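You operate a simulated robot arm through the tools that you are given. There is no shell and no other tool. Be economical: measure what you need, move in short steps, check, and stop when the job is done.

You run a simulated two-armed robot. Do the job below in one go: nothing can be reset, and whatever is moved stays where it is left.

Task
Pick up the orange torch marked "B" from the top of the sensor stand with one hand, pass it to the other hand and put it on the upper right bay. Set down upright: orange torch.

The check looks at the end state, three seconds after you hand in, the way a careful person would. Anything else that was tipped, shoved, dropped, spilled or broken makes it a failure.

Robot
Two 7-joint arms with two-finger parallel grippers on one trunk, on a base that drives. Base frame: it is fixed to the floor where the robot stands at the start and does not move with it; the origin is under the middle of the robot, x ahead of it, y to its left, z up; the surface under the hand at the start is at about z = 850. Readings come in mm, degrees, newtons and seconds.
The left shoulder is at the start at [-82, 119, 851], the right one opposite. With the tool pointing down near the work surface each hand reaches from about 120 to 580 mm from the robot's upright axis, wherever it stands, measured 20 degrees to its own side. Places, roughly: upper right bay [4200, 1800, 600]. Payload 3.43 kg a hand.
The tool frame of a hand sits at the grasp point between the pads (the TCP): z along the fingers, y along the line on which they close. The tips reach 30 mm beyond it. The gripper opens to 94 mm. The fingers are 28 mm wide and 10 mm thick; the gripper's body (50 by 96 mm) begins 55 mm behind the TCP.
Orientation is told as [roll, pitch, yaw] about the base's x, y, z axes, in that order, counted from this pose: with the fingers straight down and closing along the base's y, the tool's x points along the base's -x, its y along +y and its z along -z.

Tools
- The arms move only by the tool servo_tool. It takes "left_increments", "right_increments" or both (then of equal length, played together; a hand with none holds still); each is a list of rows, each a list of 7 numbers: the turn, a rotation vector about the base's x, y, z in units of 120 degrees (1.0 is 120 degrees), then the shift along the base's x, y, z in units of 300 mm (1.0 is 300 mm), then the gripper command, from -1 (fully open) to 1 (shut), values between in proportion. In form: [[wx, wy, wz, x, y, z, fingers], ...]. A call has 1 to 8 rows; each row is the pose to reach, as a shift and turn from the pose commanded when the call began. A call with a number of a shift or a turn outside -1 to 1 is refused whole. A row lasts 0.2 s, in which the tool goes at most 50 mm and 8.6 degrees; a call with a longer step from one row to the next is refused whole, and so is a gripper value outside its range. A pose out of reach is approached as far as the arm can. The call stops where the force on the tool passes 40 N (or 10 N more than at its start, if that is more) or the arm is blocked; 0.2 s more then pass. The fingers move at their own pace (about 153 mm/s each) and stop on an object; they squeeze with about 25 N. The grip force told is the motor's: it shows also when the fingers shut on nothing. Time passes only in rows, and 0.2 s behind the last, so rows that repeat a pose let the fingers close. It gives the time, the measured TCP pose, the force on the tool (base axes), the opening and the grip force at its end, in the units of the frame above (readings bear some noise), with the torque about the TCP (base axes, N m) and any sound that the robot's microphone picked up.
- Cameras (640 x 400 px; columns grow to the right, rows downward): "scene" is now at [40.3, -39.3, 1565.9]; the picture's right is [-0.27, -0.96, 0.00], its down [-0.73, 0.21, -0.65] and it looks along [0.63, -0.18, -0.76] (base axes); focal length 249 px, centre (320, 200). "left" rides on the left gripper at [76, -14, -102] in its tool frame; the picture's right is [0.18, 0.98, 0.00], its down [-0.75, 0.14, -0.64] and it looks along [-0.63, 0.12, 0.77] (tool axes); focal length 243 px, centre (320, 200). "right" rides on the right gripper at [76, 14, -102] in its tool frame; the picture's right is [-0.18, 0.98, 0.00], its down [-0.75, -0.14, -0.64] and it looks along [-0.63, -0.12, 0.77] (tool axes); focal length 243 px, centre (320, 200). There is no depth. A picture from a camera that has moved, and an enlarged one, comes with that camera's place and axes in the base frame and with its lens. The place of the scene camera against the robot may be out by one fixed shift of up to 25 mm in any direction.
- get_image(camera): a new picture of that camera. It takes no simulated time.
- move_column(by): slides the trunk up (or, below 0, down) by that many mm; the arms and the scene camera ride with it, the base frame stays. It gives what a move gives, with no picture.
- drive_base(legs): drives the robot by 1 to 6 legs, each [ahead, left, turn to the left] in mm, mm and degrees, along the robot's own axes; the way and the turn of a leg run together, so that a leg with both is an arc; at most 1500 mm and 180 degrees a leg. The arms and the cameras ride along, it lands a little off, and it stops where it bumps. It gives what a move gives.
- aim_head(pan, tilt): turns the head with the scene camera to pan (to the left, within 143 degrees either way) and tilt (down, from -29 to 69), counted from straight ahead of the robot. It gives what a move gives.
- inspect(camera, box): a new picture of the part [left, top, right, bottom] of that camera's present view, enlarged. It takes no simulated time.
- sign_off(): hands the job in; it is judged then, once.

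Work in short steps. Places have to be worked out from the pictures, the camera data and where the tool is seen: move nearer, look again, correct. Check each grasp and each placing, and mend what went wrong. You have 120 turns and 92 pictures in all, those below and enlarged ones among them. Open the grippers and draw the arms clear of the work before you hand the job in, unless the task says otherwise; then end with one line.

The tools are called after ">>>" as name(argument=value, ...) on one line, values as JSON. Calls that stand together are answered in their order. servo_tool: Moves the arms, as the interface text tells. Its arguments: {"type":"object","properties":{"left_increments":{"type":"array","items":{"type":"array","items":{"type":"number"}}},"right_increments":{"type":"array","items":{"type":"array","items":{"type":"number"}}}},"required":[]} The other tools are called the same way: move_column (by) slides the trunk up or down; drive_base (legs) drives the base; aim_head (pan, tilt) turns the head that bears the scene camera; get_image (camera) takes a picture; inspect (camera, box) takes an enlarged picture of a part of a camera's view; sign_off () hands the job in.

At the start:

```text
t: 0.0
left_eef_pos: [297.0, -13.2, 1101.9]
left_tool_rot: [0.1, 0.0, 0.0]
left_contact_force: [0.0, -0.2, -0.6]
left_torque: [0.0, 0.0, -0.02]
left_width: 94.0
left_finger_force: 0.1
right_eef_pos: [312.3, -294.3, 1066.6]
right_tool_rot: [0.0, 0.1, 0.0]
right_contact_force: [-0.5, -0.1, 0.1]
right_torque: [0.0, 0.02, 0.02]
right_width: 93.9
right_finger_force: 0.1
trunk travel left (down, up): [-275.0, 60.0]
robot x, y, heading: [-0.2, -2.6, 0.1]
head pan, tilt: [-15.7, 49.2]
```

scene: 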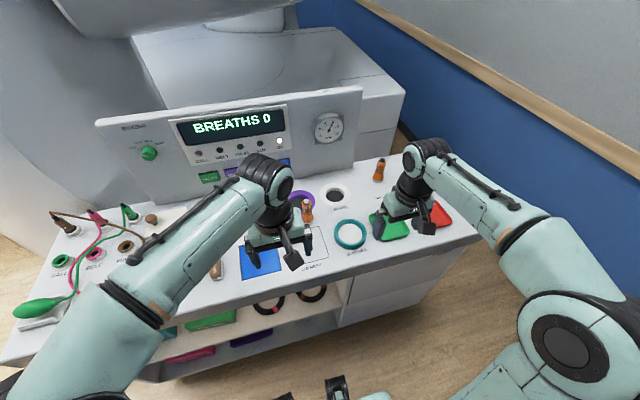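
right: 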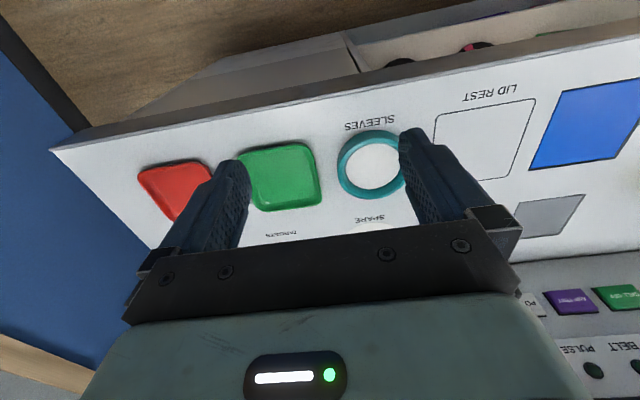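
left: 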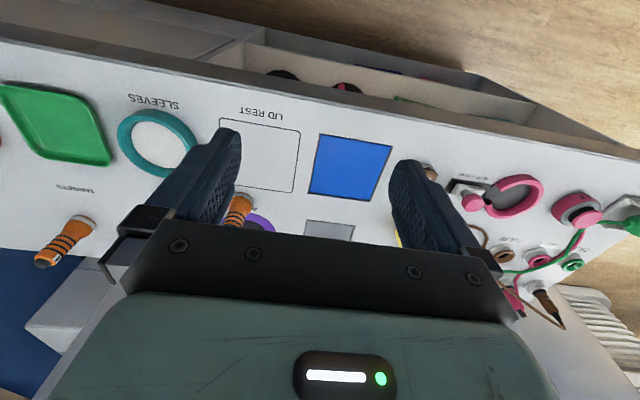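

I see two or three orange torch-like objects on the bench. I'll enlarge the scene to find the marks and the sensor stand.

>>> inspect(camera="scene", box=[260, 140, 460, 265])

>>> inspect(camera="left", box=[0, 80, 320, 280])

>>> inspect(camera="scene", box=[0, 180, 260, 343])

```text
3.20 times, centred on (360, 202) of scene
camera zoom: at [40.3, -39.3, 1565.9], right [-0.27, -0.96, 0.0], down [-0.73, 0.21, -0.65], along [0.63, -0.18, -0.76], focal length 798 px, centre (192, 192)
```

zoom: 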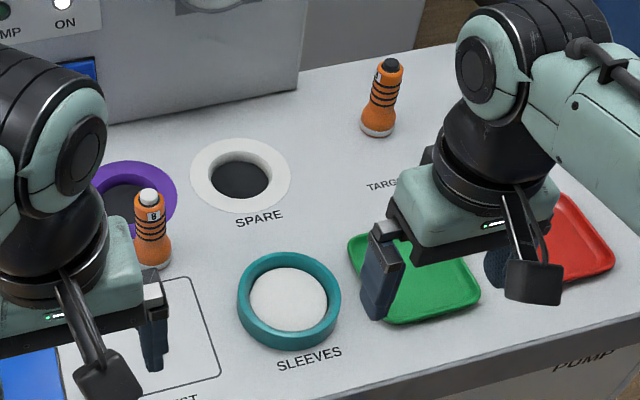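

```text
2.00 times, centred on (160, 180) of left
camera zoom: at [220.9, -29.1, 1204.3], right [-0.18, 0.98, 0.0], down [0.75, 0.14, 0.64], along [0.63, 0.12, -0.77], focal length 485 px, centre (640, 240)
```

zoom: 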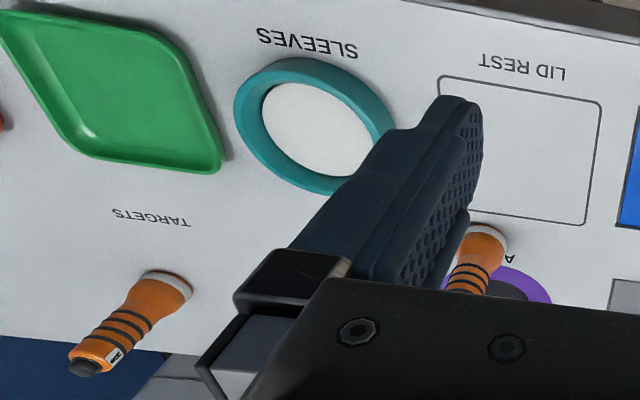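

```text
2.45 times, centred on (130, 262) of scene
camera zoom: at [40.3, -39.3, 1565.9], right [-0.27, -0.96, 0.0], down [-0.73, 0.21, -0.65], along [0.63, -0.18, -0.76], focal length 612 px, centre (786, 49)
```

zoom: 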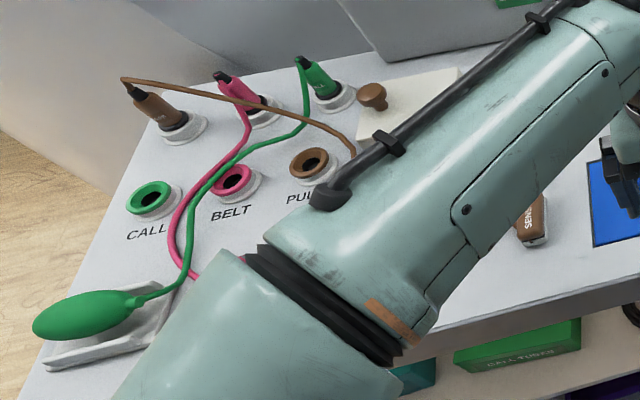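

The near torch seems to read "B" and has a white cap; the far one has a dark cap. I'll zoom in on both labels.

>>> inspect(camera="scene", box=[292, 192, 324, 228])

>>> inspect(camera="scene", box=[366, 152, 394, 188])

```text
11.11 times, centred on (308, 210) of scene
camera zoom: at [40.3, -39.3, 1565.9], right [-0.27, -0.96, 0.0], down [-0.73, 0.21, -0.65], along [0.63, -0.18, -0.76], focal length 2770 px, centre (453, 89)
```

zoom: 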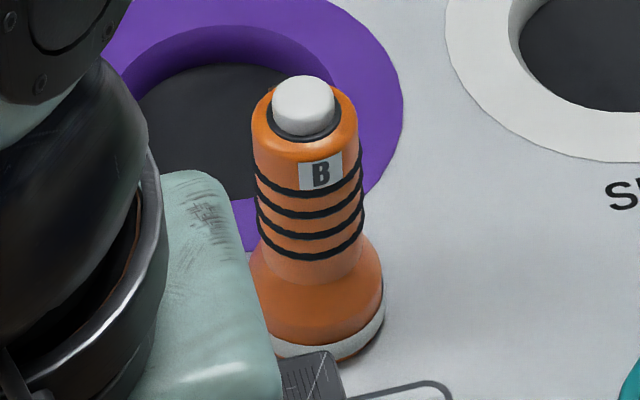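

```text
11.11 times, centred on (380, 170) of scene
camera zoom: at [40.3, -39.3, 1565.9], right [-0.27, -0.96, 0.0], down [-0.73, 0.21, -0.65], along [0.63, -0.18, -0.76], focal length 2770 px, centre (-347, 533)
```

zoom: 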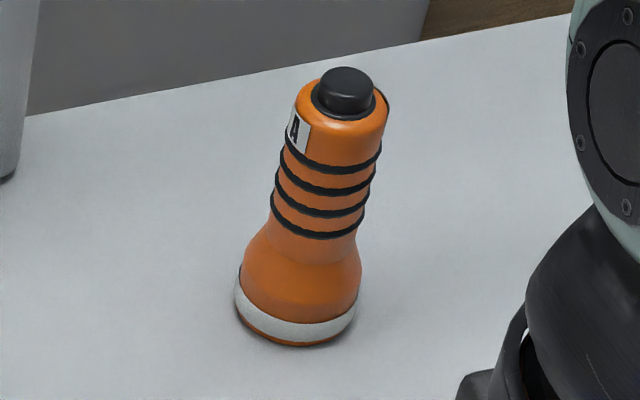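

Torch "B" is the near one, roughly at (535, -125). Before choosing grips I'll look toward the upper right bay.

>>> aim_head(pan=23, tilt=14)

>>> get_image(camera="scene")

```text
t: 1.1
left_eef_pos: [298.5, -14.8, 1101.5]
left_tool_rot: [-0.1, -0.1, -0.1]
left_contact_force: [0.1, 1.0, 0.2]
left_torque: [-0.01, -0.03, 0.02]
left_width: 93.9
left_finger_force: 0.1
right_eef_pos: [310.6, -295.5, 1067.1]
right_tool_rot: [0.0, 0.0, 0.0]
right_contact_force: [-0.3, 0.0, 0.2]
right_torque: [0.03, 0.0, 0.04]
right_width: 93.9
right_finger_force: 0.2
trunk travel left (down, up): [-275.0, 60.0]
robot x, y, heading: [-1.1, 1.7, 0.1]
head pan, tilt: [23.0, 14.0]
```

```text
83 pictures are left
camera scene: at [51.5, 18.2, 1620.2], right [0.39, -0.92, 0.0], down [-0.22, -0.09, -0.97], along [0.89, 0.38, -0.24], focal length 249 px, centre (320, 200)
```

scene: 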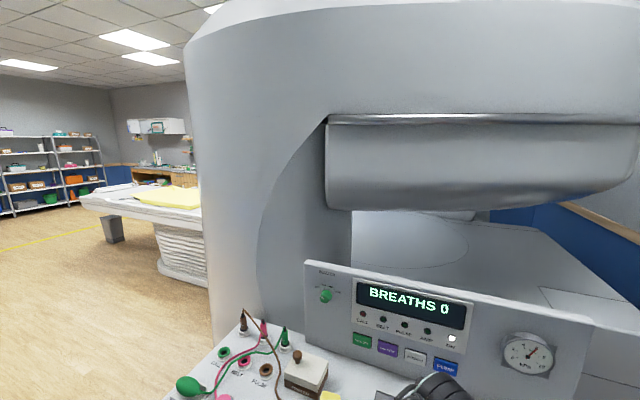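

The bay is behind/beside the big machine, so I'll look at it later. First I move the left hand aside and look again at torch B.

>>> servo_tool(left_increments=[[0, 0, 0, -0.05, 0.15, 0, -1], [0, 0, 0, -0.1, 0.3, 0, -1], [0, 0, 0, -0.15, 0.45, 0, -1], [0, 0, 0, -0.2, 0.6, 0, -1], [0, 0, 0, -0.25, 0.75, 0, -1]])

>>> aim_head(pan=-13, tilt=50)

>>> get_image(camera="scene")

>>> get_image(camera="right")

```text
t: 2.2
left_eef_pos: [223.7, 211.7, 1100.9]
left_tool_rot: [0.0, 0.0, 0.0]
left_contact_force: [-0.9, 1.6, -0.3]
left_torque: [-0.01, -0.01, 0.02]
left_width: 94.0
left_finger_force: 0.1
right_eef_pos: [311.6, -294.0, 1066.5]
right_tool_rot: [0.0, 0.0, 0.0]
right_contact_force: [-0.1, 0.0, 0.4]
right_torque: [-0.01, -0.03, 0.01]
right_width: 94.1
right_finger_force: 0.2
trunk travel left (down, up): [-275.0, 60.0]
robot x, y, heading: [0.1, -0.2, -0.4]
head pan, tilt: [23.0, 14.0]
```

```text
t: 3.3
left_eef_pos: [223.4, 210.7, 1099.4]
left_tool_rot: [0.0, 0.0, 0.0]
left_contact_force: [-0.7, 1.1, -0.4]
left_torque: [0.0, 0.0, 0.0]
left_width: 94.0
left_finger_force: 0.0
right_eef_pos: [312.2, -295.7, 1067.1]
right_tool_rot: [-0.1, -0.1, 0.1]
right_contact_force: [-0.1, -0.1, 0.2]
right_torque: [0.01, -0.02, -0.03]
right_width: 94.0
right_finger_force: 0.1
trunk travel left (down, up): [-275.0, 60.0]
robot x, y, heading: [3.2, 0.9, -0.0]
head pan, tilt: [-13.0, 50.0]
```

```text
82 pictures are left
camera scene: at [40.6, -35.4, 1565.0], right [-0.22, -0.97, 0.0], down [-0.75, 0.17, -0.64], along [0.63, -0.14, -0.77], focal length 249 px, centre (320, 200)
```

scene: 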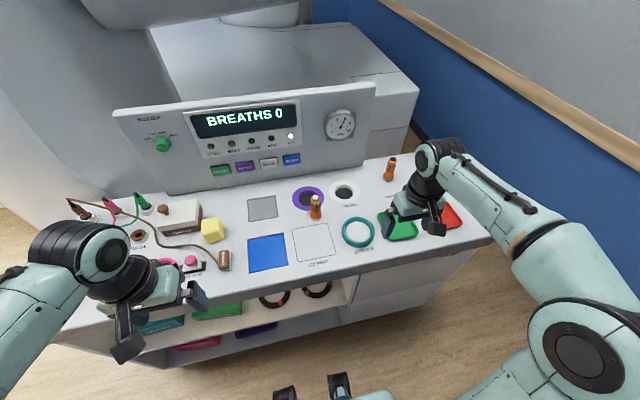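

```text
81 pictures are left
camera right: at [236.1, -281.2, 1169.8], right [0.18, 0.98, 0.0], down [0.75, -0.14, 0.64], along [0.63, -0.12, -0.77], focal length 243 px, centre (320, 200)
```

right: 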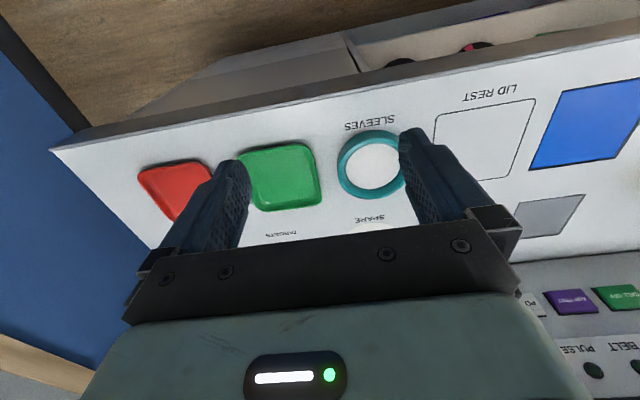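

Torch B stands just in front of the purple ring. I move the right hand nearer at height, to view it with the wrist camera.

>>> servo_tool(right_increments=[[0, 0, 0, 0.06, 0.11, 0.02, -1], [0, 0, 0, 0.12, 0.22, 0.04, -1], [0, 0, 0, 0.18, 0.33, 0.05, -1], [0, 0, 0, 0.25, 0.44, 0.05, -1], [0, 0, 0, 0.32, 0.55, 0.05, -1]])

>>> get_image(camera="right")

>>> inspect(camera="scene", box=[260, 150, 420, 250])

```text
t: 4.5
left_eef_pos: [224.6, 211.3, 1100.2]
left_tool_rot: [-0.1, 0.0, 0.0]
left_contact_force: [0.3, -0.5, 0.7]
left_torque: [-0.03, 0.01, 0.0]
left_width: 93.7
left_finger_force: 0.1
right_eef_pos: [408.2, -129.2, 1081.6]
right_tool_rot: [0.0, 0.0, 0.0]
right_contact_force: [-0.4, -0.4, -0.6]
right_torque: [-0.02, 0.0, 0.01]
right_width: 94.2
right_finger_force: 0.0
trunk travel left (down, up): [-275.0, 60.0]
robot x, y, heading: [1.5, -0.6, -0.2]
head pan, tilt: [-13.0, 50.0]
```

```text
80 pictures are left
camera right: at [332.4, -114.3, 1184.9], right [0.18, 0.98, 0.0], down [0.75, -0.14, 0.64], along [0.63, -0.12, -0.77], focal length 243 px, centre (320, 200)
```

right: 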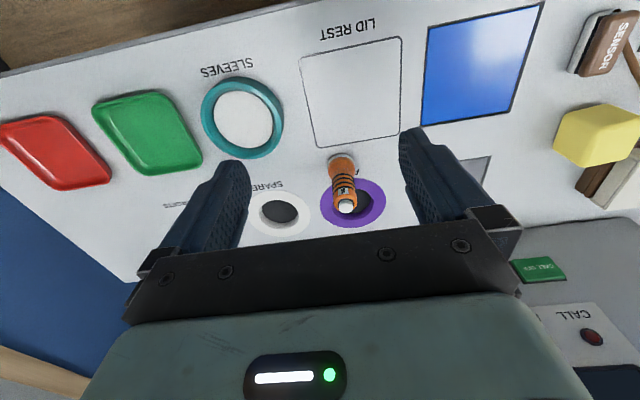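

```text
4.00 times, centred on (340, 200) of scene
camera zoom: at [41.2, -34.6, 1564.9], right [-0.22, -0.97, 0.0], down [-0.75, 0.17, -0.64], along [0.63, -0.14, -0.77], focal length 997 px, centre (240, 200)
```

zoom: 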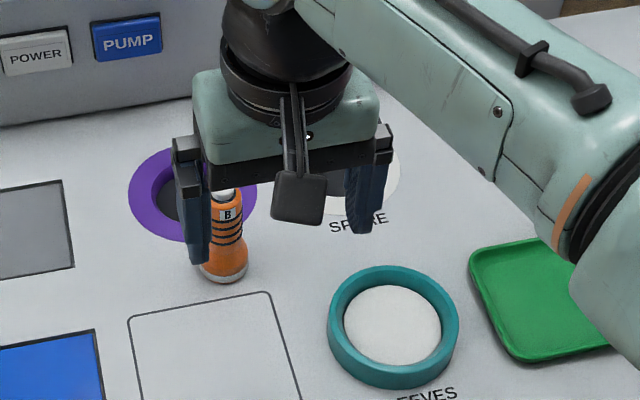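

From the wrist camera, torch B's axis is at about (538, -119), with its top near z 953. I move the right hand above it at the same height and check.

>>> servo_tool(right_increments=[[0, 0, 0, 0.14, 0.01, 0, -1], [0, 0, 0, 0.28, 0.02, 0, -1], [0, 0, 0, 0.433, 0.033, 0, -1], [0, 0, 0, 0.433, 0.033, 0, -1]])

>>> get_image(camera="right")

>>> inspect(camera="scene", box=[240, 150, 400, 250])

```text
t: 5.5
left_eef_pos: [224.4, 211.9, 1101.4]
left_tool_rot: [0.0, 0.0, 0.1]
left_contact_force: [-0.3, 0.5, -0.3]
left_torque: [0.02, 0.02, -0.03]
left_width: 94.0
left_finger_force: 0.0
right_eef_pos: [493.3, -123.1, 1075.2]
right_tool_rot: [0.0, 0.1, 0.1]
right_contact_force: [-0.1, 0.1, 0.6]
right_torque: [-0.02, -0.03, 0.03]
right_width: 94.1
right_finger_force: 0.0
right hand out of reach, approached as far as the arm can: row 3, 4
trunk travel left (down, up): [-275.0, 60.0]
robot x, y, heading: [1.2, -0.2, 0.2]
head pan, tilt: [-13.0, 50.0]
```

```text
78 pictures are left
camera right: at [418.4, -108.8, 1178.8], right [0.18, 0.98, 0.0], down [0.75, -0.14, 0.64], along [0.63, -0.12, -0.77], focal length 243 px, centre (320, 200)
```

right: 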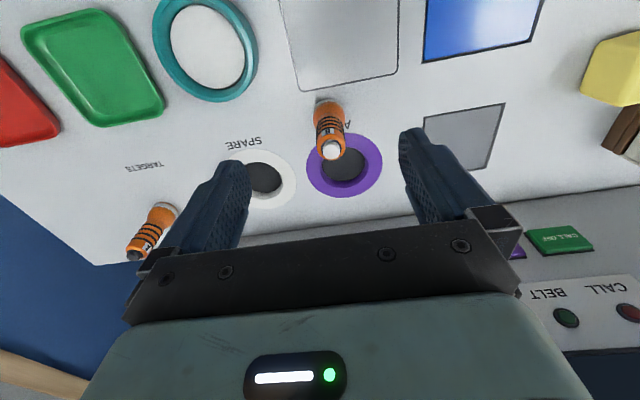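

```text
4.00 times, centred on (320, 200) of scene
camera zoom: at [41.4, -35.0, 1564.9], right [-0.22, -0.97, 0.0], down [-0.75, 0.17, -0.64], along [0.63, -0.14, -0.77], focal length 997 px, centre (320, 200)
```

zoom: 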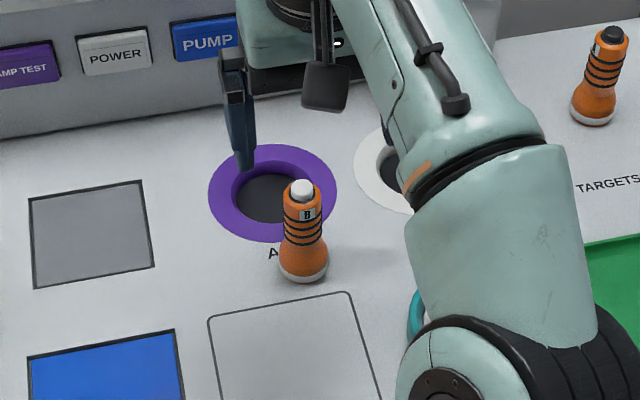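

The arm fell short at this height (493), and torch refines to (534, -119). A higher trunk will give more reach, so I raise the column, then descend short of the torch and approach with the fingers straddling it.

>>> move_column(by=58)

>>> servo_tool(right_increments=[[0, 0, 0, -0.13, 0, 0, -1], [0, 0, 0, -0.26, 0, 0, -1]])

```text
t: 6.5
left_eef_pos: [221.8, 209.3, 1159.8]
left_tool_rot: [0.0, 0.0, -0.1]
left_contact_force: [-0.7, 0.6, 0.4]
left_torque: [-0.02, -0.03, 0.03]
left_width: 94.3
left_finger_force: 0.1
right_eef_pos: [492.4, -124.2, 1132.8]
right_tool_rot: [0.0, 0.0, 0.0]
right_contact_force: [-0.2, -1.0, -0.2]
right_torque: [0.01, -0.03, 0.03]
right_width: 93.8
right_finger_force: 0.0
trunk travel left (down, up): [-333.0, 2.0]
robot x, y, heading: [-4.0, -1.2, -0.0]
head pan, tilt: [-13.0, 50.0]
```

```text
t: 7.0
left_eef_pos: [220.9, 209.4, 1158.6]
left_tool_rot: [0.1, -0.1, -0.1]
left_contact_force: [0.0, 0.0, 0.0]
left_torque: [-0.01, 0.0, 0.01]
left_width: 94.0
left_finger_force: 0.1
right_eef_pos: [410.4, -121.6, 1133.9]
right_tool_rot: [0.0, -0.2, -0.1]
right_contact_force: [-0.4, 0.0, -0.8]
right_torque: [0.01, -0.02, -0.03]
right_width: 94.2
right_finger_force: 0.0
trunk travel left (down, up): [-333.0, 2.0]
robot x, y, heading: [-1.6, -2.8, -0.1]
head pan, tilt: [-13.0, 50.0]
```

The hand is at (410, -122, 1134). I descend to about z 958 in front of the torch.

>>> servo_tool(right_increments=[[0, 0, 0, 0.0, 0, -0.15, -1], [0, 0, 0, 0, 0, -0.3, -1], [0, 0, 0, 0, 0, -0.45, -1], [0, 0, 0, 0.03, 0.01, -0.585, -1], [0, 0, 0, 0.05, 0.01, -0.585, -1]])

>>> get_image(camera="right")

```text
t: 8.2
left_eef_pos: [221.6, 209.5, 1159.8]
left_tool_rot: [0.0, -0.1, 0.0]
left_contact_force: [0.2, 0.2, -0.6]
left_torque: [-0.02, 0.03, 0.03]
left_width: 94.1
left_finger_force: 0.1
right_eef_pos: [427.9, -120.3, 955.5]
right_tool_rot: [0.1, 0.0, 0.0]
right_contact_force: [-0.4, -0.1, 0.1]
right_torque: [0.0, 0.0, -0.03]
right_width: 94.0
right_finger_force: 0.0
trunk travel left (down, up): [-333.0, 2.0]
robot x, y, heading: [2.1, -1.6, -0.1]
head pan, tilt: [-13.0, 50.0]
```

```text
76 pictures are left
camera right: at [352.3, -105.5, 1058.3], right [0.18, 0.98, 0.0], down [0.75, -0.14, 0.64], along [0.63, -0.12, -0.77], focal length 243 px, centre (320, 200)
```

right: 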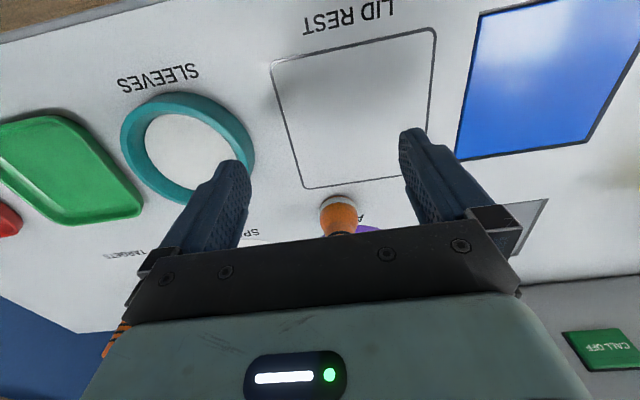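

The torch is centred between the fingers (y ≈ -120). I move forward about 109 mm so that the fingers straddle it.

>>> servo_tool(right_increments=[[0, 0, 0, 0.13, 0, 0, -1], [0, 0, 0, 0.25, 0, 0, -1], [0, 0, 0, 0.363, 0, 0, -1], [0, 0, 0, 0.363, 0, 0, -1]])

>>> get_image(camera="right")

>>> inspect(camera="scene", box=[240, 150, 400, 250])

```text
t: 9.2
left_eef_pos: [220.3, 210.6, 1159.0]
left_tool_rot: [-0.1, 0.0, 0.0]
left_contact_force: [0.8, 0.0, -0.4]
left_torque: [-0.01, 0.0, -0.01]
left_width: 93.8
left_finger_force: 0.0
right_eef_pos: [536.4, -119.6, 958.6]
right_tool_rot: [0.0, 0.1, 0.0]
right_contact_force: [-0.9, -1.2, 0.4]
right_torque: [0.04, 0.01, 0.03]
right_width: 94.0
right_finger_force: 0.1
trunk travel left (down, up): [-333.0, 2.0]
robot x, y, heading: [-1.2, 0.3, 0.1]
head pan, tilt: [-13.0, 50.0]
```

```text
75 pictures are left
camera right: at [461.0, -105.6, 1061.3], right [0.18, 0.98, 0.0], down [0.75, -0.14, 0.64], along [0.63, -0.12, -0.77], focal length 243 px, centre (320, 200)
```

right: 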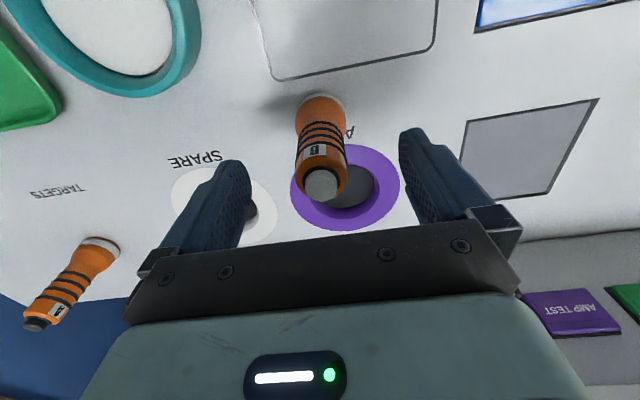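

```text
4.00 times, centred on (320, 200) of scene
camera zoom: at [39.3, -35.6, 1626.4], right [-0.23, -0.97, 0.0], down [-0.75, 0.17, -0.64], along [0.63, -0.14, -0.77], focal length 997 px, centre (320, 200)
```

zoom: 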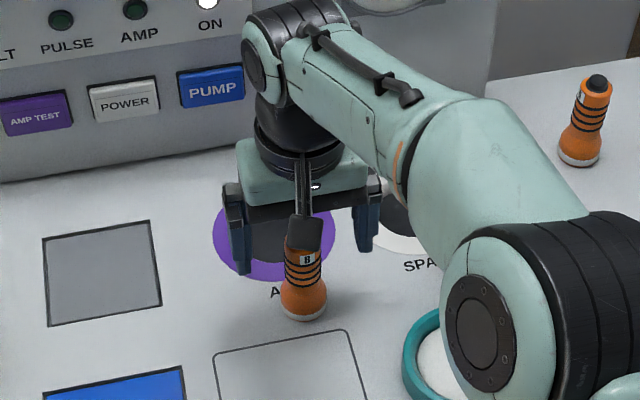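

The torch's cap projects right on the TCP, so the hand is centred. I lower 12 mm to grip just the top of the handle and close.

>>> servo_tool(right_increments=[[0, 0, 0, 0.005, 0, -0.04, -1], [0, 0, 0, 0.005, 0, -0.04, -1], [0, 0, 0, 0.005, 0, -0.04, 1], [0, 0, 0, 0.005, 0, -0.04, 1], [0, 0, 0, 0.005, 0, -0.04, 1]])

>>> get_image(camera="right")

```text
t: 10.4
left_eef_pos: [221.8, 210.5, 1160.4]
left_tool_rot: [0.0, 0.1, 0.0]
left_contact_force: [-0.2, -0.1, -0.2]
left_torque: [0.02, 0.0, 0.01]
left_width: 93.8
left_finger_force: 0.1
right_eef_pos: [538.5, -120.6, 945.3]
right_tool_rot: [0.0, -0.1, 0.0]
right_contact_force: [0.0, 0.3, -0.5]
right_torque: [0.01, 0.0, 0.01]
right_width: 30.9
right_finger_force: 24.8
trunk travel left (down, up): [-333.0, 2.0]
robot x, y, heading: [-2.0, -0.9, -0.0]
head pan, tilt: [-13.0, 50.0]
```

```text
73 pictures are left
camera right: at [462.7, -105.9, 1047.7], right [0.18, 0.98, 0.0], down [0.75, -0.14, 0.64], along [0.63, -0.12, -0.77], focal length 243 px, centre (320, 200)
```

right: 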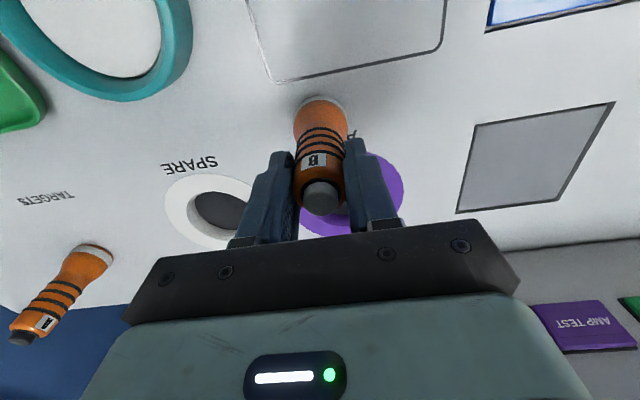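

The grip holds at 31 mm opening. I lift straight up, then draw the hand back.

>>> servo_tool(right_increments=[[0, 0, 0, 0, 0, 0.07, 1], [0, 0, 0, 0, 0, 0.17, 1], [0, 0, 0, -0.02, 0, 0.28, 1], [0, 0, 0, -0.14, 0, 0.34, 1], [0, 0, 0, -0.28, 0, 0.4, 1], [0, 0, 0, -0.42, 0, 0.45, 1], [0, 0, 0, -0.55, 0, 0.45, 1], [0, 0, 0, -0.68, 0, 0.45, 1]])

>>> get_image(camera="scene")

>>> get_image(camera="right")

```text
t: 12.2
left_eef_pos: [220.4, 209.9, 1159.6]
left_tool_rot: [0.0, 0.0, 0.0]
left_contact_force: [-0.7, -0.7, -0.1]
left_torque: [0.02, -0.03, -0.02]
left_width: 93.9
left_finger_force: 0.0
right_eef_pos: [332.3, -121.7, 1080.2]
right_tool_rot: [0.1, -0.1, 0.0]
right_contact_force: [0.2, -0.2, -0.4]
right_torque: [-0.03, -0.03, -0.01]
right_width: 30.9
right_finger_force: 25.4
trunk travel left (down, up): [-333.0, 2.0]
robot x, y, heading: [0.4, -2.4, 0.0]
head pan, tilt: [-13.0, 50.0]
```

```text
72 pictures are left
camera scene: at [38.5, -35.8, 1626.4], right [-0.23, -0.97, 0.0], down [-0.75, 0.17, -0.64], along [0.63, -0.14, -0.77], focal length 249 px, centre (320, 200)
```

scene: 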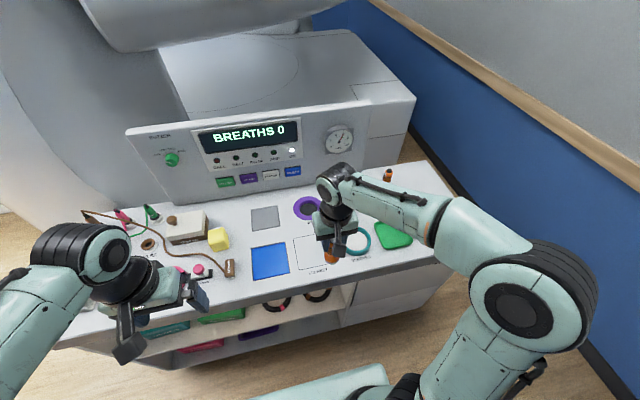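

```text
71 pictures are left
camera right: at [256.9, -107.5, 1183.6], right [0.18, 0.98, 0.0], down [0.75, -0.14, 0.64], along [0.63, -0.12, -0.77], focal length 243 px, centre (320, 200)
```

right: 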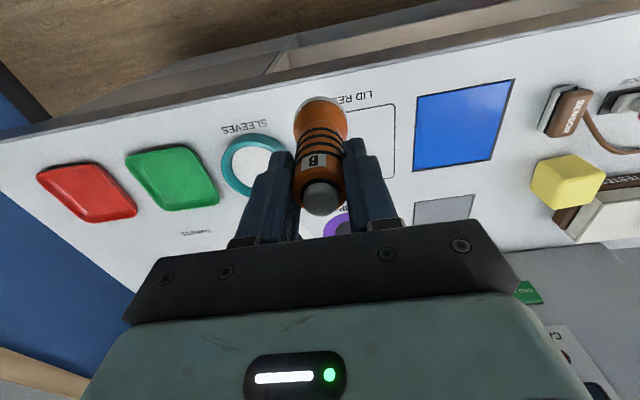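

The torch is held securely and clear. Before driving, I look back-left to check the floor is free.

>>> aim_head(pan=95, tilt=25)

>>> get_image(camera="scene")

>>> aim_head(pan=143, tilt=30)

>>> get_image(camera="scene")

```text
t: 14.1
left_eef_pos: [222.7, 209.7, 1159.8]
left_tool_rot: [0.0, 0.0, 0.0]
left_contact_force: [-0.4, 0.3, -0.9]
left_torque: [-0.02, 0.01, 0.0]
left_width: 94.0
left_finger_force: 0.1
right_eef_pos: [334.3, -120.1, 1080.5]
right_tool_rot: [0.0, 0.0, 0.0]
right_contact_force: [-0.3, -0.1, -1.1]
right_torque: [0.0, -0.01, -0.01]
right_width: 31.0
right_finger_force: 24.9
trunk travel left (down, up): [-333.0, 2.0]
robot x, y, heading: [1.8, -1.3, 0.2]
head pan, tilt: [95.0, 25.0]
```

```text
70 pictures are left
camera scene: at [-43.1, 73.6, 1663.9], right [1.0, 0.09, 0.0], down [0.04, -0.42, -0.91], along [-0.08, 0.9, -0.42], focal length 249 px, centre (320, 200)
```

scene: 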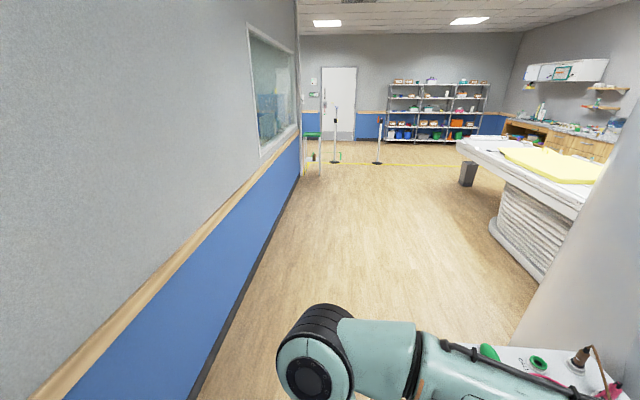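

```text
t: 15.3
left_eef_pos: [220.9, 211.4, 1159.8]
left_tool_rot: [0.0, 0.0, 0.0]
left_contact_force: [0.0, 0.8, -0.5]
left_torque: [0.01, -0.02, 0.01]
left_width: 93.9
left_finger_force: 0.1
right_eef_pos: [334.2, -120.5, 1080.1]
right_tool_rot: [0.1, 0.0, 0.0]
right_contact_force: [0.6, 0.2, -1.7]
right_torque: [0.02, 0.0, -0.01]
right_width: 30.9
right_finger_force: 25.4
trunk travel left (down, up): [-333.0, 2.0]
robot x, y, heading: [0.1, 0.3, -0.0]
head pan, tilt: [143.0, 30.0]
```

```text
69 pictures are left
camera scene: at [-107.4, 36.3, 1656.0], right [0.6, 0.8, 0.0], down [0.4, -0.3, -0.87], along [-0.69, 0.52, -0.5], focal length 249 px, centre (320, 200)
```

scene: 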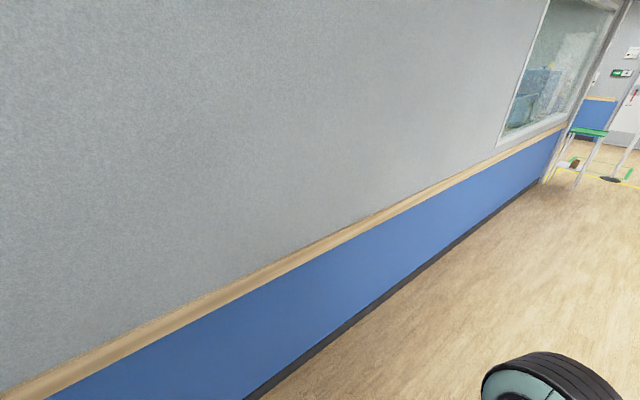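

There is a wall at about x = -890 behind and a free corridor to the left (+y). I back off 300 mm and then slide left along the corridor.

>>> drive_base(legs=[[-250, 0, 0], [0, 1400, 0]])

>>> aim_head(pan=30, tilt=15)

>>> get_image(camera="scene")

```text
t: 29.2
left_eef_pos: [-3.5, 1614.3, 1160.1]
left_tool_rot: [-0.1, -0.1, -1.5]
left_contact_force: [0.2, -0.2, -0.1]
left_torque: [-0.03, -0.03, 0.01]
left_width: 94.0
left_finger_force: 0.0
right_eef_pos: [100.8, 1280.8, 1081.0]
right_tool_rot: [-0.1, 0.0, -1.5]
right_contact_force: [0.6, -0.1, -1.9]
right_torque: [0.02, -0.02, 0.01]
right_width: 31.0
right_finger_force: 25.4
trunk travel left (down, up): [-333.0, 2.0]
robot x, y, heading: [-229.2, 1411.6, -1.7]
head pan, tilt: [143.0, 30.0]
```

```text
t: 31.1
left_eef_pos: [-3.5, 1614.6, 1159.9]
left_tool_rot: [-0.1, 0.0, -1.5]
left_contact_force: [0.0, 0.6, -0.5]
left_torque: [0.0, 0.0, 0.01]
left_width: 93.9
left_finger_force: 0.1
right_eef_pos: [101.3, 1279.5, 1081.1]
right_tool_rot: [0.0, 0.0, -1.5]
right_contact_force: [0.4, 0.2, -1.4]
right_torque: [-0.01, 0.0, 0.07]
right_width: 30.6
right_finger_force: 25.2
trunk travel left (down, up): [-333.0, 2.0]
robot x, y, heading: [-232.2, 1409.4, -1.5]
head pan, tilt: [30.0, 15.0]
```

```text
68 pictures are left
camera scene: at [-183.9, 1437.6, 1680.2], right [0.48, -0.88, 0.0], down [-0.23, -0.12, -0.97], along [0.85, 0.46, -0.26], focal length 249 px, centre (320, 200)
```

scene: 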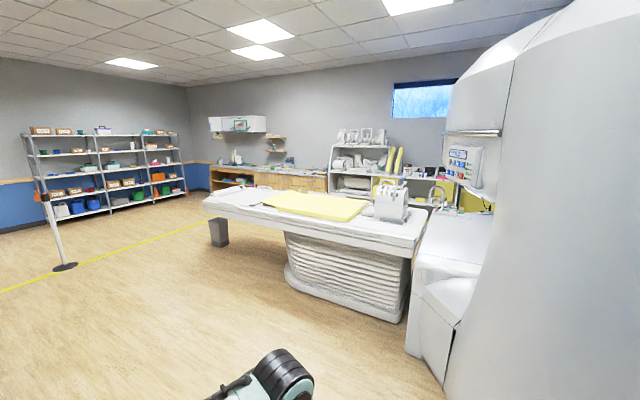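

The target direction (4200, 1800, 600) projects near pixel (426, 200), at the rack behind the couch. I zoom in there.

>>> inspect(camera="scene", box=[310, 110, 510, 235])

```text
3.20 times, centred on (410, 172) of scene
camera zoom: at [-183.9, 1437.6, 1680.2], right [0.48, -0.88, 0.0], down [-0.23, -0.12, -0.97], along [0.85, 0.46, -0.26], focal length 798 px, centre (32, 288)
```

zoom: 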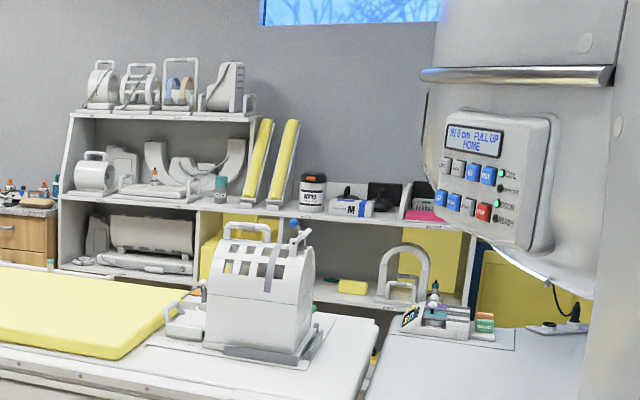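

The rack stands against the far wall beyond the couch, and the upper right bay holds a yellow block and an arch. I need to go round the couch's left end, so I drive along the corridor first.

>>> drive_base(legs=[[0, 1400, 1.5], [600, 1450, 0]])

>>> aim_head(pan=20, tilt=22)

>>> get_image(camera="scene")

```text
refused: leg 2 is longer than a leg can be; nothing moved
```

```text
t: 31.9
left_eef_pos: [-2.4, 1614.7, 1158.2]
left_tool_rot: [0.0, 0.0, -1.5]
left_contact_force: [0.3, 0.1, -0.2]
left_torque: [-0.01, -0.03, 0.03]
left_width: 94.0
left_finger_force: 0.0
right_eef_pos: [99.7, 1279.1, 1080.7]
right_tool_rot: [0.0, 0.0, -1.5]
right_contact_force: [0.0, 0.2, -0.8]
right_torque: [0.02, 0.01, 0.02]
right_width: 30.7
right_finger_force: 25.2
trunk travel left (down, up): [-333.0, 2.0]
robot x, y, heading: [-232.6, 1413.2, -1.5]
head pan, tilt: [20.0, 22.0]
```

```text
66 pictures are left
camera scene: at [-177.9, 1422.5, 1668.8], right [0.32, -0.95, 0.0], down [-0.35, -0.12, -0.93], along [0.88, 0.3, -0.37], focal length 249 px, centre (320, 200)
```

scene: 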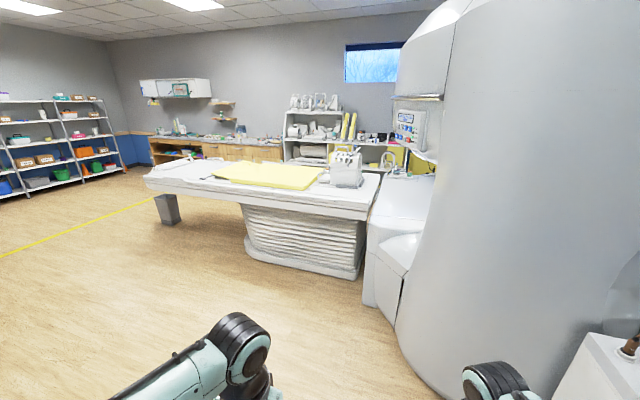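

The leg was too long, so I split it.

>>> drive_base(legs=[[0, 1400, 1.5], [500, 1400, 0]])

>>> get_image(camera="scene")

```text
t: 56.4
left_eef_pos: [572.4, 4391.1, 1159.3]
left_tool_rot: [0.0, -0.1, -2.9]
left_contact_force: [0.0, 0.2, -0.1]
left_torque: [-0.01, 0.0, -0.02]
left_width: 93.9
left_finger_force: 0.0
right_eef_pos: [667.2, 4055.0, 1078.9]
right_tool_rot: [-0.1, 0.0, -2.8]
right_contact_force: [0.2, -0.1, -1.5]
right_torque: [-0.04, 0.01, 0.01]
right_width: 30.3
right_finger_force: 24.8
trunk travel left (down, up): [-333.0, 2.0]
robot x, y, heading: [339.4, 4191.3, -2.8]
head pan, tilt: [20.0, 22.0]
```

```text
65 pictures are left
camera scene: at [392.4, 4203.7, 1668.8], right [0.29, -0.96, 0.0], down [-0.36, -0.11, -0.93], along [0.89, 0.27, -0.37], focal length 249 px, centre (320, 200)
```

scene: 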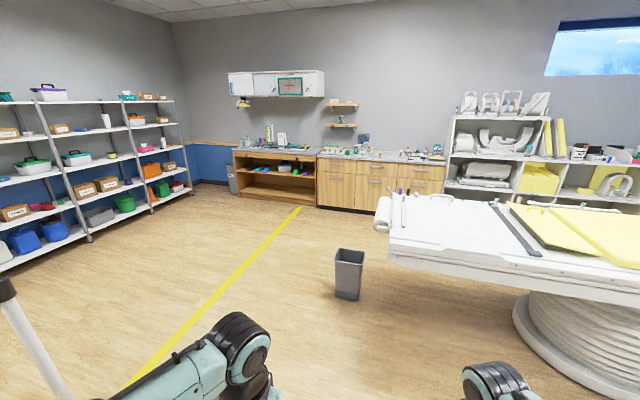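

The grey object is a bin at about (2240, 4490), the couch ends at y ≈ 4300, and the post stands at (785, 5730). I pass between them at y ≈ 5150 and stop at x ≈ 3150.

>>> drive_base(legs=[[0, 970, 2.8], [1450, 0, 0], [1350, 0, 0]])

>>> aim_head(pan=-70, tilt=22)

>>> get_image(camera="scene")

```text
t: 78.5
left_eef_pos: [3426.8, 5338.8, 1159.9]
left_tool_rot: [0.0, -0.1, -1.5]
left_contact_force: [-0.9, 0.0, 0.1]
left_torque: [-0.05, -0.03, 0.0]
left_width: 94.1
left_finger_force: 0.0
right_eef_pos: [3529.2, 5003.9, 1080.2]
right_tool_rot: [0.0, -0.1, -1.6]
right_contact_force: [0.5, -1.1, -0.8]
right_torque: [0.03, -0.01, 0.05]
right_width: 30.6
right_finger_force: 24.9
trunk travel left (down, up): [-333.0, 2.0]
robot x, y, heading: [3198.2, 5136.1, -1.4]
head pan, tilt: [20.0, 22.0]
```

```text
t: 80.2
left_eef_pos: [3426.9, 5338.5, 1159.8]
left_tool_rot: [0.0, 0.0, -1.5]
left_contact_force: [0.5, -0.9, 0.0]
left_torque: [0.03, 0.02, 0.03]
left_width: 94.0
left_finger_force: 0.0
right_eef_pos: [3530.7, 5003.1, 1080.3]
right_tool_rot: [0.0, 0.0, -1.5]
right_contact_force: [0.7, -0.7, -1.3]
right_torque: [-0.02, 0.0, -0.02]
right_width: 30.3
right_finger_force: 25.1
trunk travel left (down, up): [-333.0, 2.0]
robot x, y, heading: [3198.6, 5131.4, -1.4]
head pan, tilt: [-70.0, 22.0]
```

```text
64 pictures are left
camera scene: at [3193.8, 5029.2, 1668.8], right [-0.95, -0.32, 0.0], down [-0.12, 0.36, -0.93], along [0.29, -0.88, -0.37], focal length 249 px, centre (320, 200)
```

scene: 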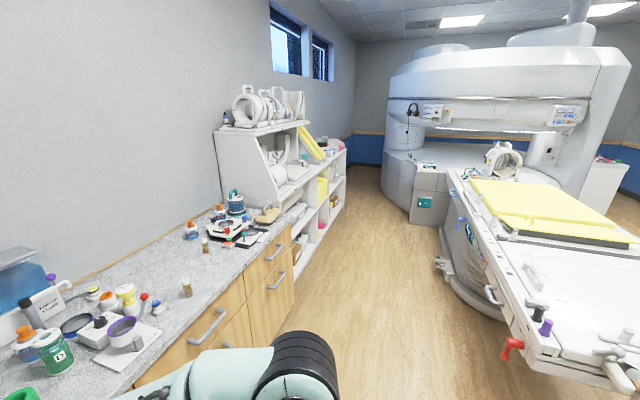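

The aisle runs between the couch (handles out to x ≈ 2720) and the counter/rack front (x ≈ 3950). I move to x ≈ 3300 and slide right along it toward the rack.

>>> drive_base(legs=[[100, 0, 1.4], [0, -1450, 0]])

>>> aim_head(pan=-50, tilt=25)

>>> get_image(camera="scene")

```text
t: 93.9
left_eef_pos: [3517.6, 3880.5, 1159.1]
left_tool_rot: [0.1, 0.0, -0.2]
left_contact_force: [-0.4, 0.9, 0.2]
left_torque: [0.0, -0.01, 0.01]
left_width: 94.0
left_finger_force: 0.0
right_eef_pos: [3627.8, 3548.6, 1081.6]
right_tool_rot: [-0.1, 0.0, -0.3]
right_contact_force: [-0.2, -0.6, -2.0]
right_torque: [-0.02, 0.02, -0.01]
right_width: 30.0
right_finger_force: 25.2
trunk travel left (down, up): [-333.0, 2.0]
robot x, y, heading: [3293.6, 3673.8, -0.3]
head pan, tilt: [-70.0, 22.0]
```

```text
t: 94.7
left_eef_pos: [3517.8, 3881.4, 1159.5]
left_tool_rot: [0.0, 0.0, -0.3]
left_contact_force: [-0.3, 0.1, 1.2]
left_torque: [-0.03, 0.0, 0.0]
left_width: 94.0
left_finger_force: 0.0
right_eef_pos: [3627.0, 3548.0, 1081.1]
right_tool_rot: [0.0, 0.0, -0.3]
right_contact_force: [0.1, -1.8, -2.2]
right_torque: [0.01, 0.01, 0.0]
right_width: 30.0
right_finger_force: 24.9
trunk travel left (down, up): [-333.0, 2.0]
robot x, y, heading: [3294.8, 3669.8, -0.6]
head pan, tilt: [-50.0, 25.0]
```

```text
63 pictures are left
camera scene: at [3317.9, 3582.4, 1663.9], right [-0.77, -0.64, 0.0], down [-0.27, 0.33, -0.91], along [0.58, -0.7, -0.42], focal length 249 px, centre (320, 200)
```

scene: 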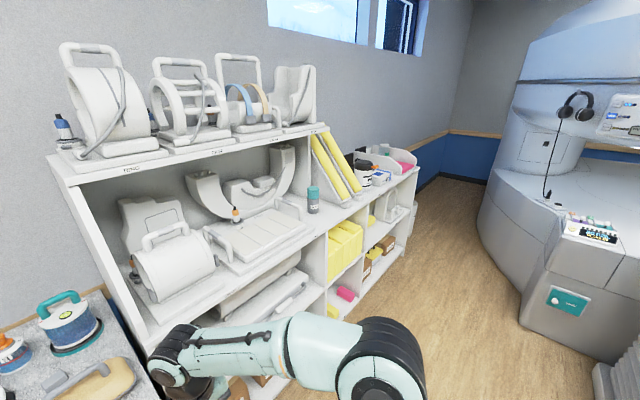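

The rack's lower section on the right has 2×2 bays; the upper right one holds the arch. I check the torch in the grip and continue sliding right.

>>> drive_base(legs=[[30, -1450, 0.5]])

>>> aim_head(pan=-25, tilt=45)

>>> get_image(camera="scene")

>>> get_image(camera="right")

```text
t: 107.6
left_eef_pos: [3543.8, 2427.8, 1160.8]
left_tool_rot: [0.0, 0.1, 0.0]
left_contact_force: [-0.1, -0.1, -0.2]
left_torque: [0.0, -0.03, 0.02]
left_width: 94.1
left_finger_force: 0.0
right_eef_pos: [3654.9, 2096.7, 1081.3]
right_tool_rot: [0.1, 0.0, 0.0]
right_contact_force: [-1.0, -0.7, -0.4]
right_torque: [-0.02, -0.02, -0.03]
right_width: 29.3
right_finger_force: 25.0
trunk travel left (down, up): [-333.0, 2.0]
robot x, y, heading: [3321.3, 2215.6, 0.0]
head pan, tilt: [-50.0, 25.0]
```

```text
t: 108.5
left_eef_pos: [3542.9, 2427.5, 1159.3]
left_tool_rot: [0.0, 0.0, 0.0]
left_contact_force: [0.3, -0.2, -0.5]
left_torque: [0.0, -0.02, -0.01]
left_width: 94.2
left_finger_force: 0.0
right_eef_pos: [3655.5, 2096.2, 1080.2]
right_tool_rot: [0.0, 0.0, 0.0]
right_contact_force: [0.7, 0.2, -2.1]
right_torque: [0.0, -0.05, 0.0]
right_width: 29.9
right_finger_force: 25.2
trunk travel left (down, up): [-333.0, 2.0]
robot x, y, heading: [3323.6, 2220.0, 0.1]
head pan, tilt: [-25.0, 45.0]
```

```text
62 pictures are left
camera scene: at [3359.5, 2164.8, 1633.4], right [-0.42, -0.91, 0.0], down [-0.64, 0.3, -0.71], along [0.64, -0.3, -0.71], focal length 249 px, centre (320, 200)
```

scene: 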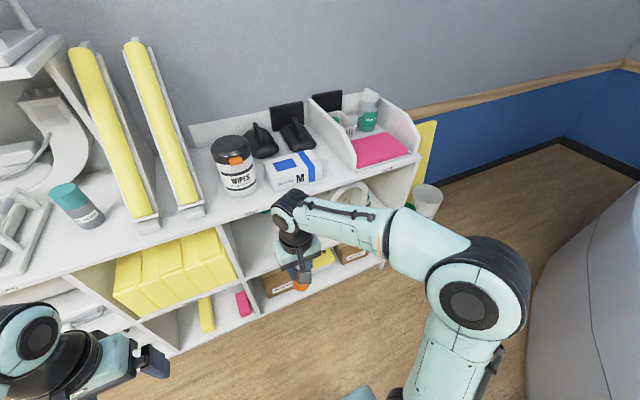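

```text
61 pictures are left
camera right: at [3579.6, 2110.1, 1183.5], right [0.18, 0.98, 0.0], down [0.75, -0.14, 0.64], along [0.63, -0.12, -0.77], focal length 243 px, centre (320, 200)
```

right: 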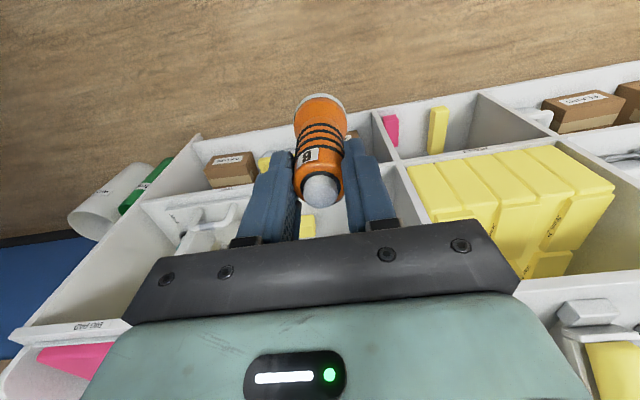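

The torch is still held (slight creep), the bay looks like z ≈ 600 floor to ≈ 1000 top, and its front is near x ≈ 3935. I'll do the handover here: the right hand yaws 90° so its fingers don't overlap the left's, while the left hand pitches to point forward and down.

>>> servo_tool(right_increments=[[0, 0, 0.07, 0, 0.03, 0, 1], [0, 0, 0.14, 0, 0.07, 0, 1], [0, 0, 0.21, 0, 0.11, 0, 1], [0, 0, 0.28, 0, 0.15, 0, 1], [0, 0, 0.35, 0, 0.19, 0, 1], [0, 0, 0.42, 0, 0.23, 0, 1], [0, 0, 0.49, 0, 0.26, 0, 1], [0, 0, 0.56, 0, 0.28, 0, 1]], left_increments=[[0, -0.0625, 0, -0.01, 0, -0.06, -1], [0, -0.125, 0, -0.02, 0, -0.12, -1], [0, -0.1875, 0, -0.03, 0, -0.18, -1], [0, -0.25, 0, -0.04, 0, -0.25, -1], [0, -0.3125, 0, -0.05, 0, -0.32, -1], [0, -0.375, 0, -0.06, 0, -0.38, -1], [0, -0.4375, 0, -0.067, 0, -0.44, -1], [0, -0.5, 0, -0.067, 0, -0.5, -1]])

>>> servo_tool(right_increments=[[0, 0, 0.06, 0, 0.02, 0, 1], [0, 0, 0.12, 0, 0.04, 0, 1], [0, 0, 0.19, 0, 0.06, 0, 1], [0, 0, 0.19, 0, 0.06, 0, 1]])

>>> get_image(camera="left")

>>> get_image(camera="right")

>>> aim_head(pan=-8, tilt=52)

>>> get_image(camera="scene")

```text
t: 110.3
left_eef_pos: [3623.9, 2504.0, 1119.3]
left_tool_rot: [0.0, -59.8, 0.0]
left_contact_force: [0.8, 0.2, 0.0]
left_torque: [-0.03, 0.01, -0.02]
left_width: 93.9
left_finger_force: 0.2
left hand out of reach, approached as far as the arm can: row 4, 5, 6, 7, 8
right_eef_pos: [3658.1, 2179.6, 1077.4]
right_tool_rot: [0.1, 0.2, 67.4]
right_contact_force: [0.4, -0.7, -1.4]
right_torque: [0.0, 0.02, 0.0]
right_width: 29.5
right_finger_force: 24.8
trunk travel left (down, up): [-333.0, 2.0]
robot x, y, heading: [3323.4, 2215.7, -0.2]
head pan, tilt: [-25.0, 45.0]
```

```text
t: 111.3
left_eef_pos: [3622.9, 2504.6, 1120.1]
left_tool_rot: [-0.1, -59.9, 0.1]
left_contact_force: [1.0, -0.5, -0.3]
left_torque: [0.0, -0.02, 0.05]
left_width: 94.1
left_finger_force: 0.0
right_eef_pos: [3654.9, 2198.4, 1078.6]
right_tool_rot: [0.0, 0.0, 90.1]
right_contact_force: [0.1, -0.4, -1.4]
right_torque: [-0.02, 0.0, 0.01]
right_width: 30.0
right_finger_force: 25.3
trunk travel left (down, up): [-333.0, 2.0]
robot x, y, heading: [3319.1, 2214.1, -0.1]
head pan, tilt: [-25.0, 45.0]
```

```text
60 pictures are left
camera left: at [3495.9, 2489.8, 1106.1], right [-0.09, 0.98, -0.16], down [-0.18, 0.14, 0.97], along [0.98, 0.12, 0.16], focal length 243 px, centre (320, 200)
```

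left: 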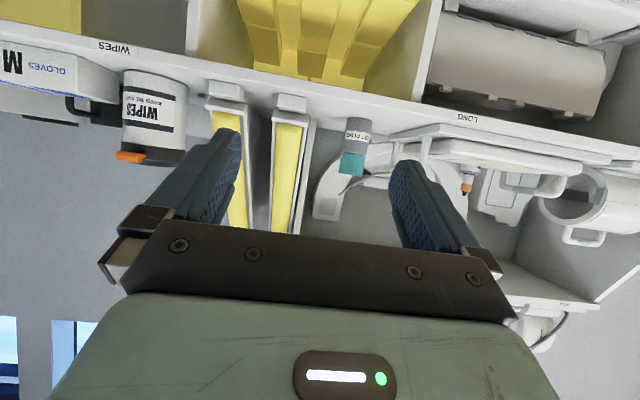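

```text
59 pictures are left
camera right: at [3641.6, 2122.4, 1183.3], right [-0.98, 0.18, 0.0], down [0.14, 0.75, 0.64], along [0.12, 0.63, -0.77], focal length 243 px, centre (320, 200)
```

right: 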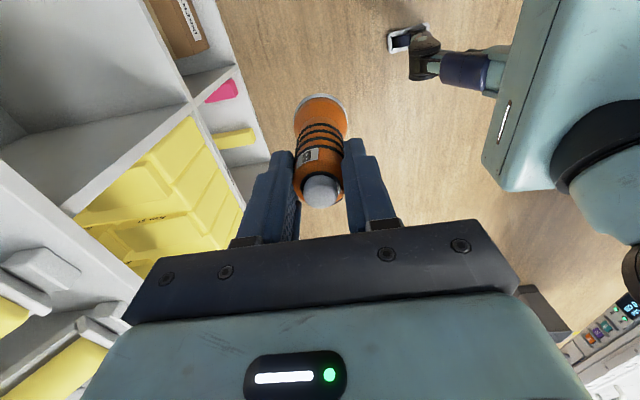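

```text
t: 112.1
left_eef_pos: [3621.8, 2504.2, 1120.6]
left_tool_rot: [-0.2, -60.0, -0.1]
left_contact_force: [-0.9, 0.1, 0.3]
left_torque: [-0.03, 0.02, -0.01]
left_width: 93.9
left_finger_force: 0.1
right_eef_pos: [3655.6, 2198.3, 1080.9]
right_tool_rot: [0.0, 0.0, 90.1]
right_contact_force: [0.1, 0.5, -0.9]
right_torque: [0.01, 0.0, 0.04]
right_width: 29.6
right_finger_force: 24.8
trunk travel left (down, up): [-333.0, 2.0]
robot x, y, heading: [3323.6, 2218.3, 0.0]
head pan, tilt: [-8.0, 52.0]
```

```text
58 pictures are left
camera scene: at [3360.2, 2188.7, 1623.8], right [-0.14, -0.99, 0.0], down [-0.78, 0.11, -0.62], along [0.61, -0.09, -0.79], focal length 249 px, centre (320, 200)
```

scene: 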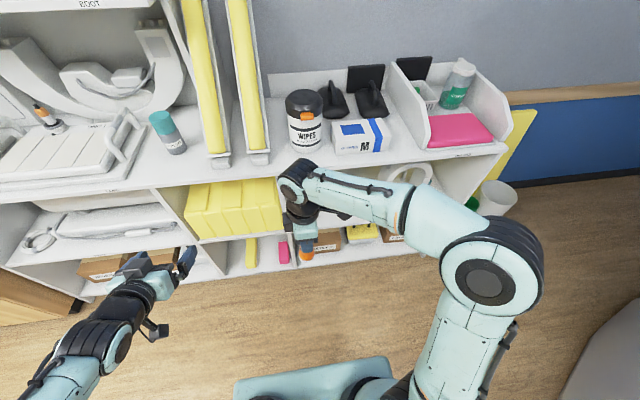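

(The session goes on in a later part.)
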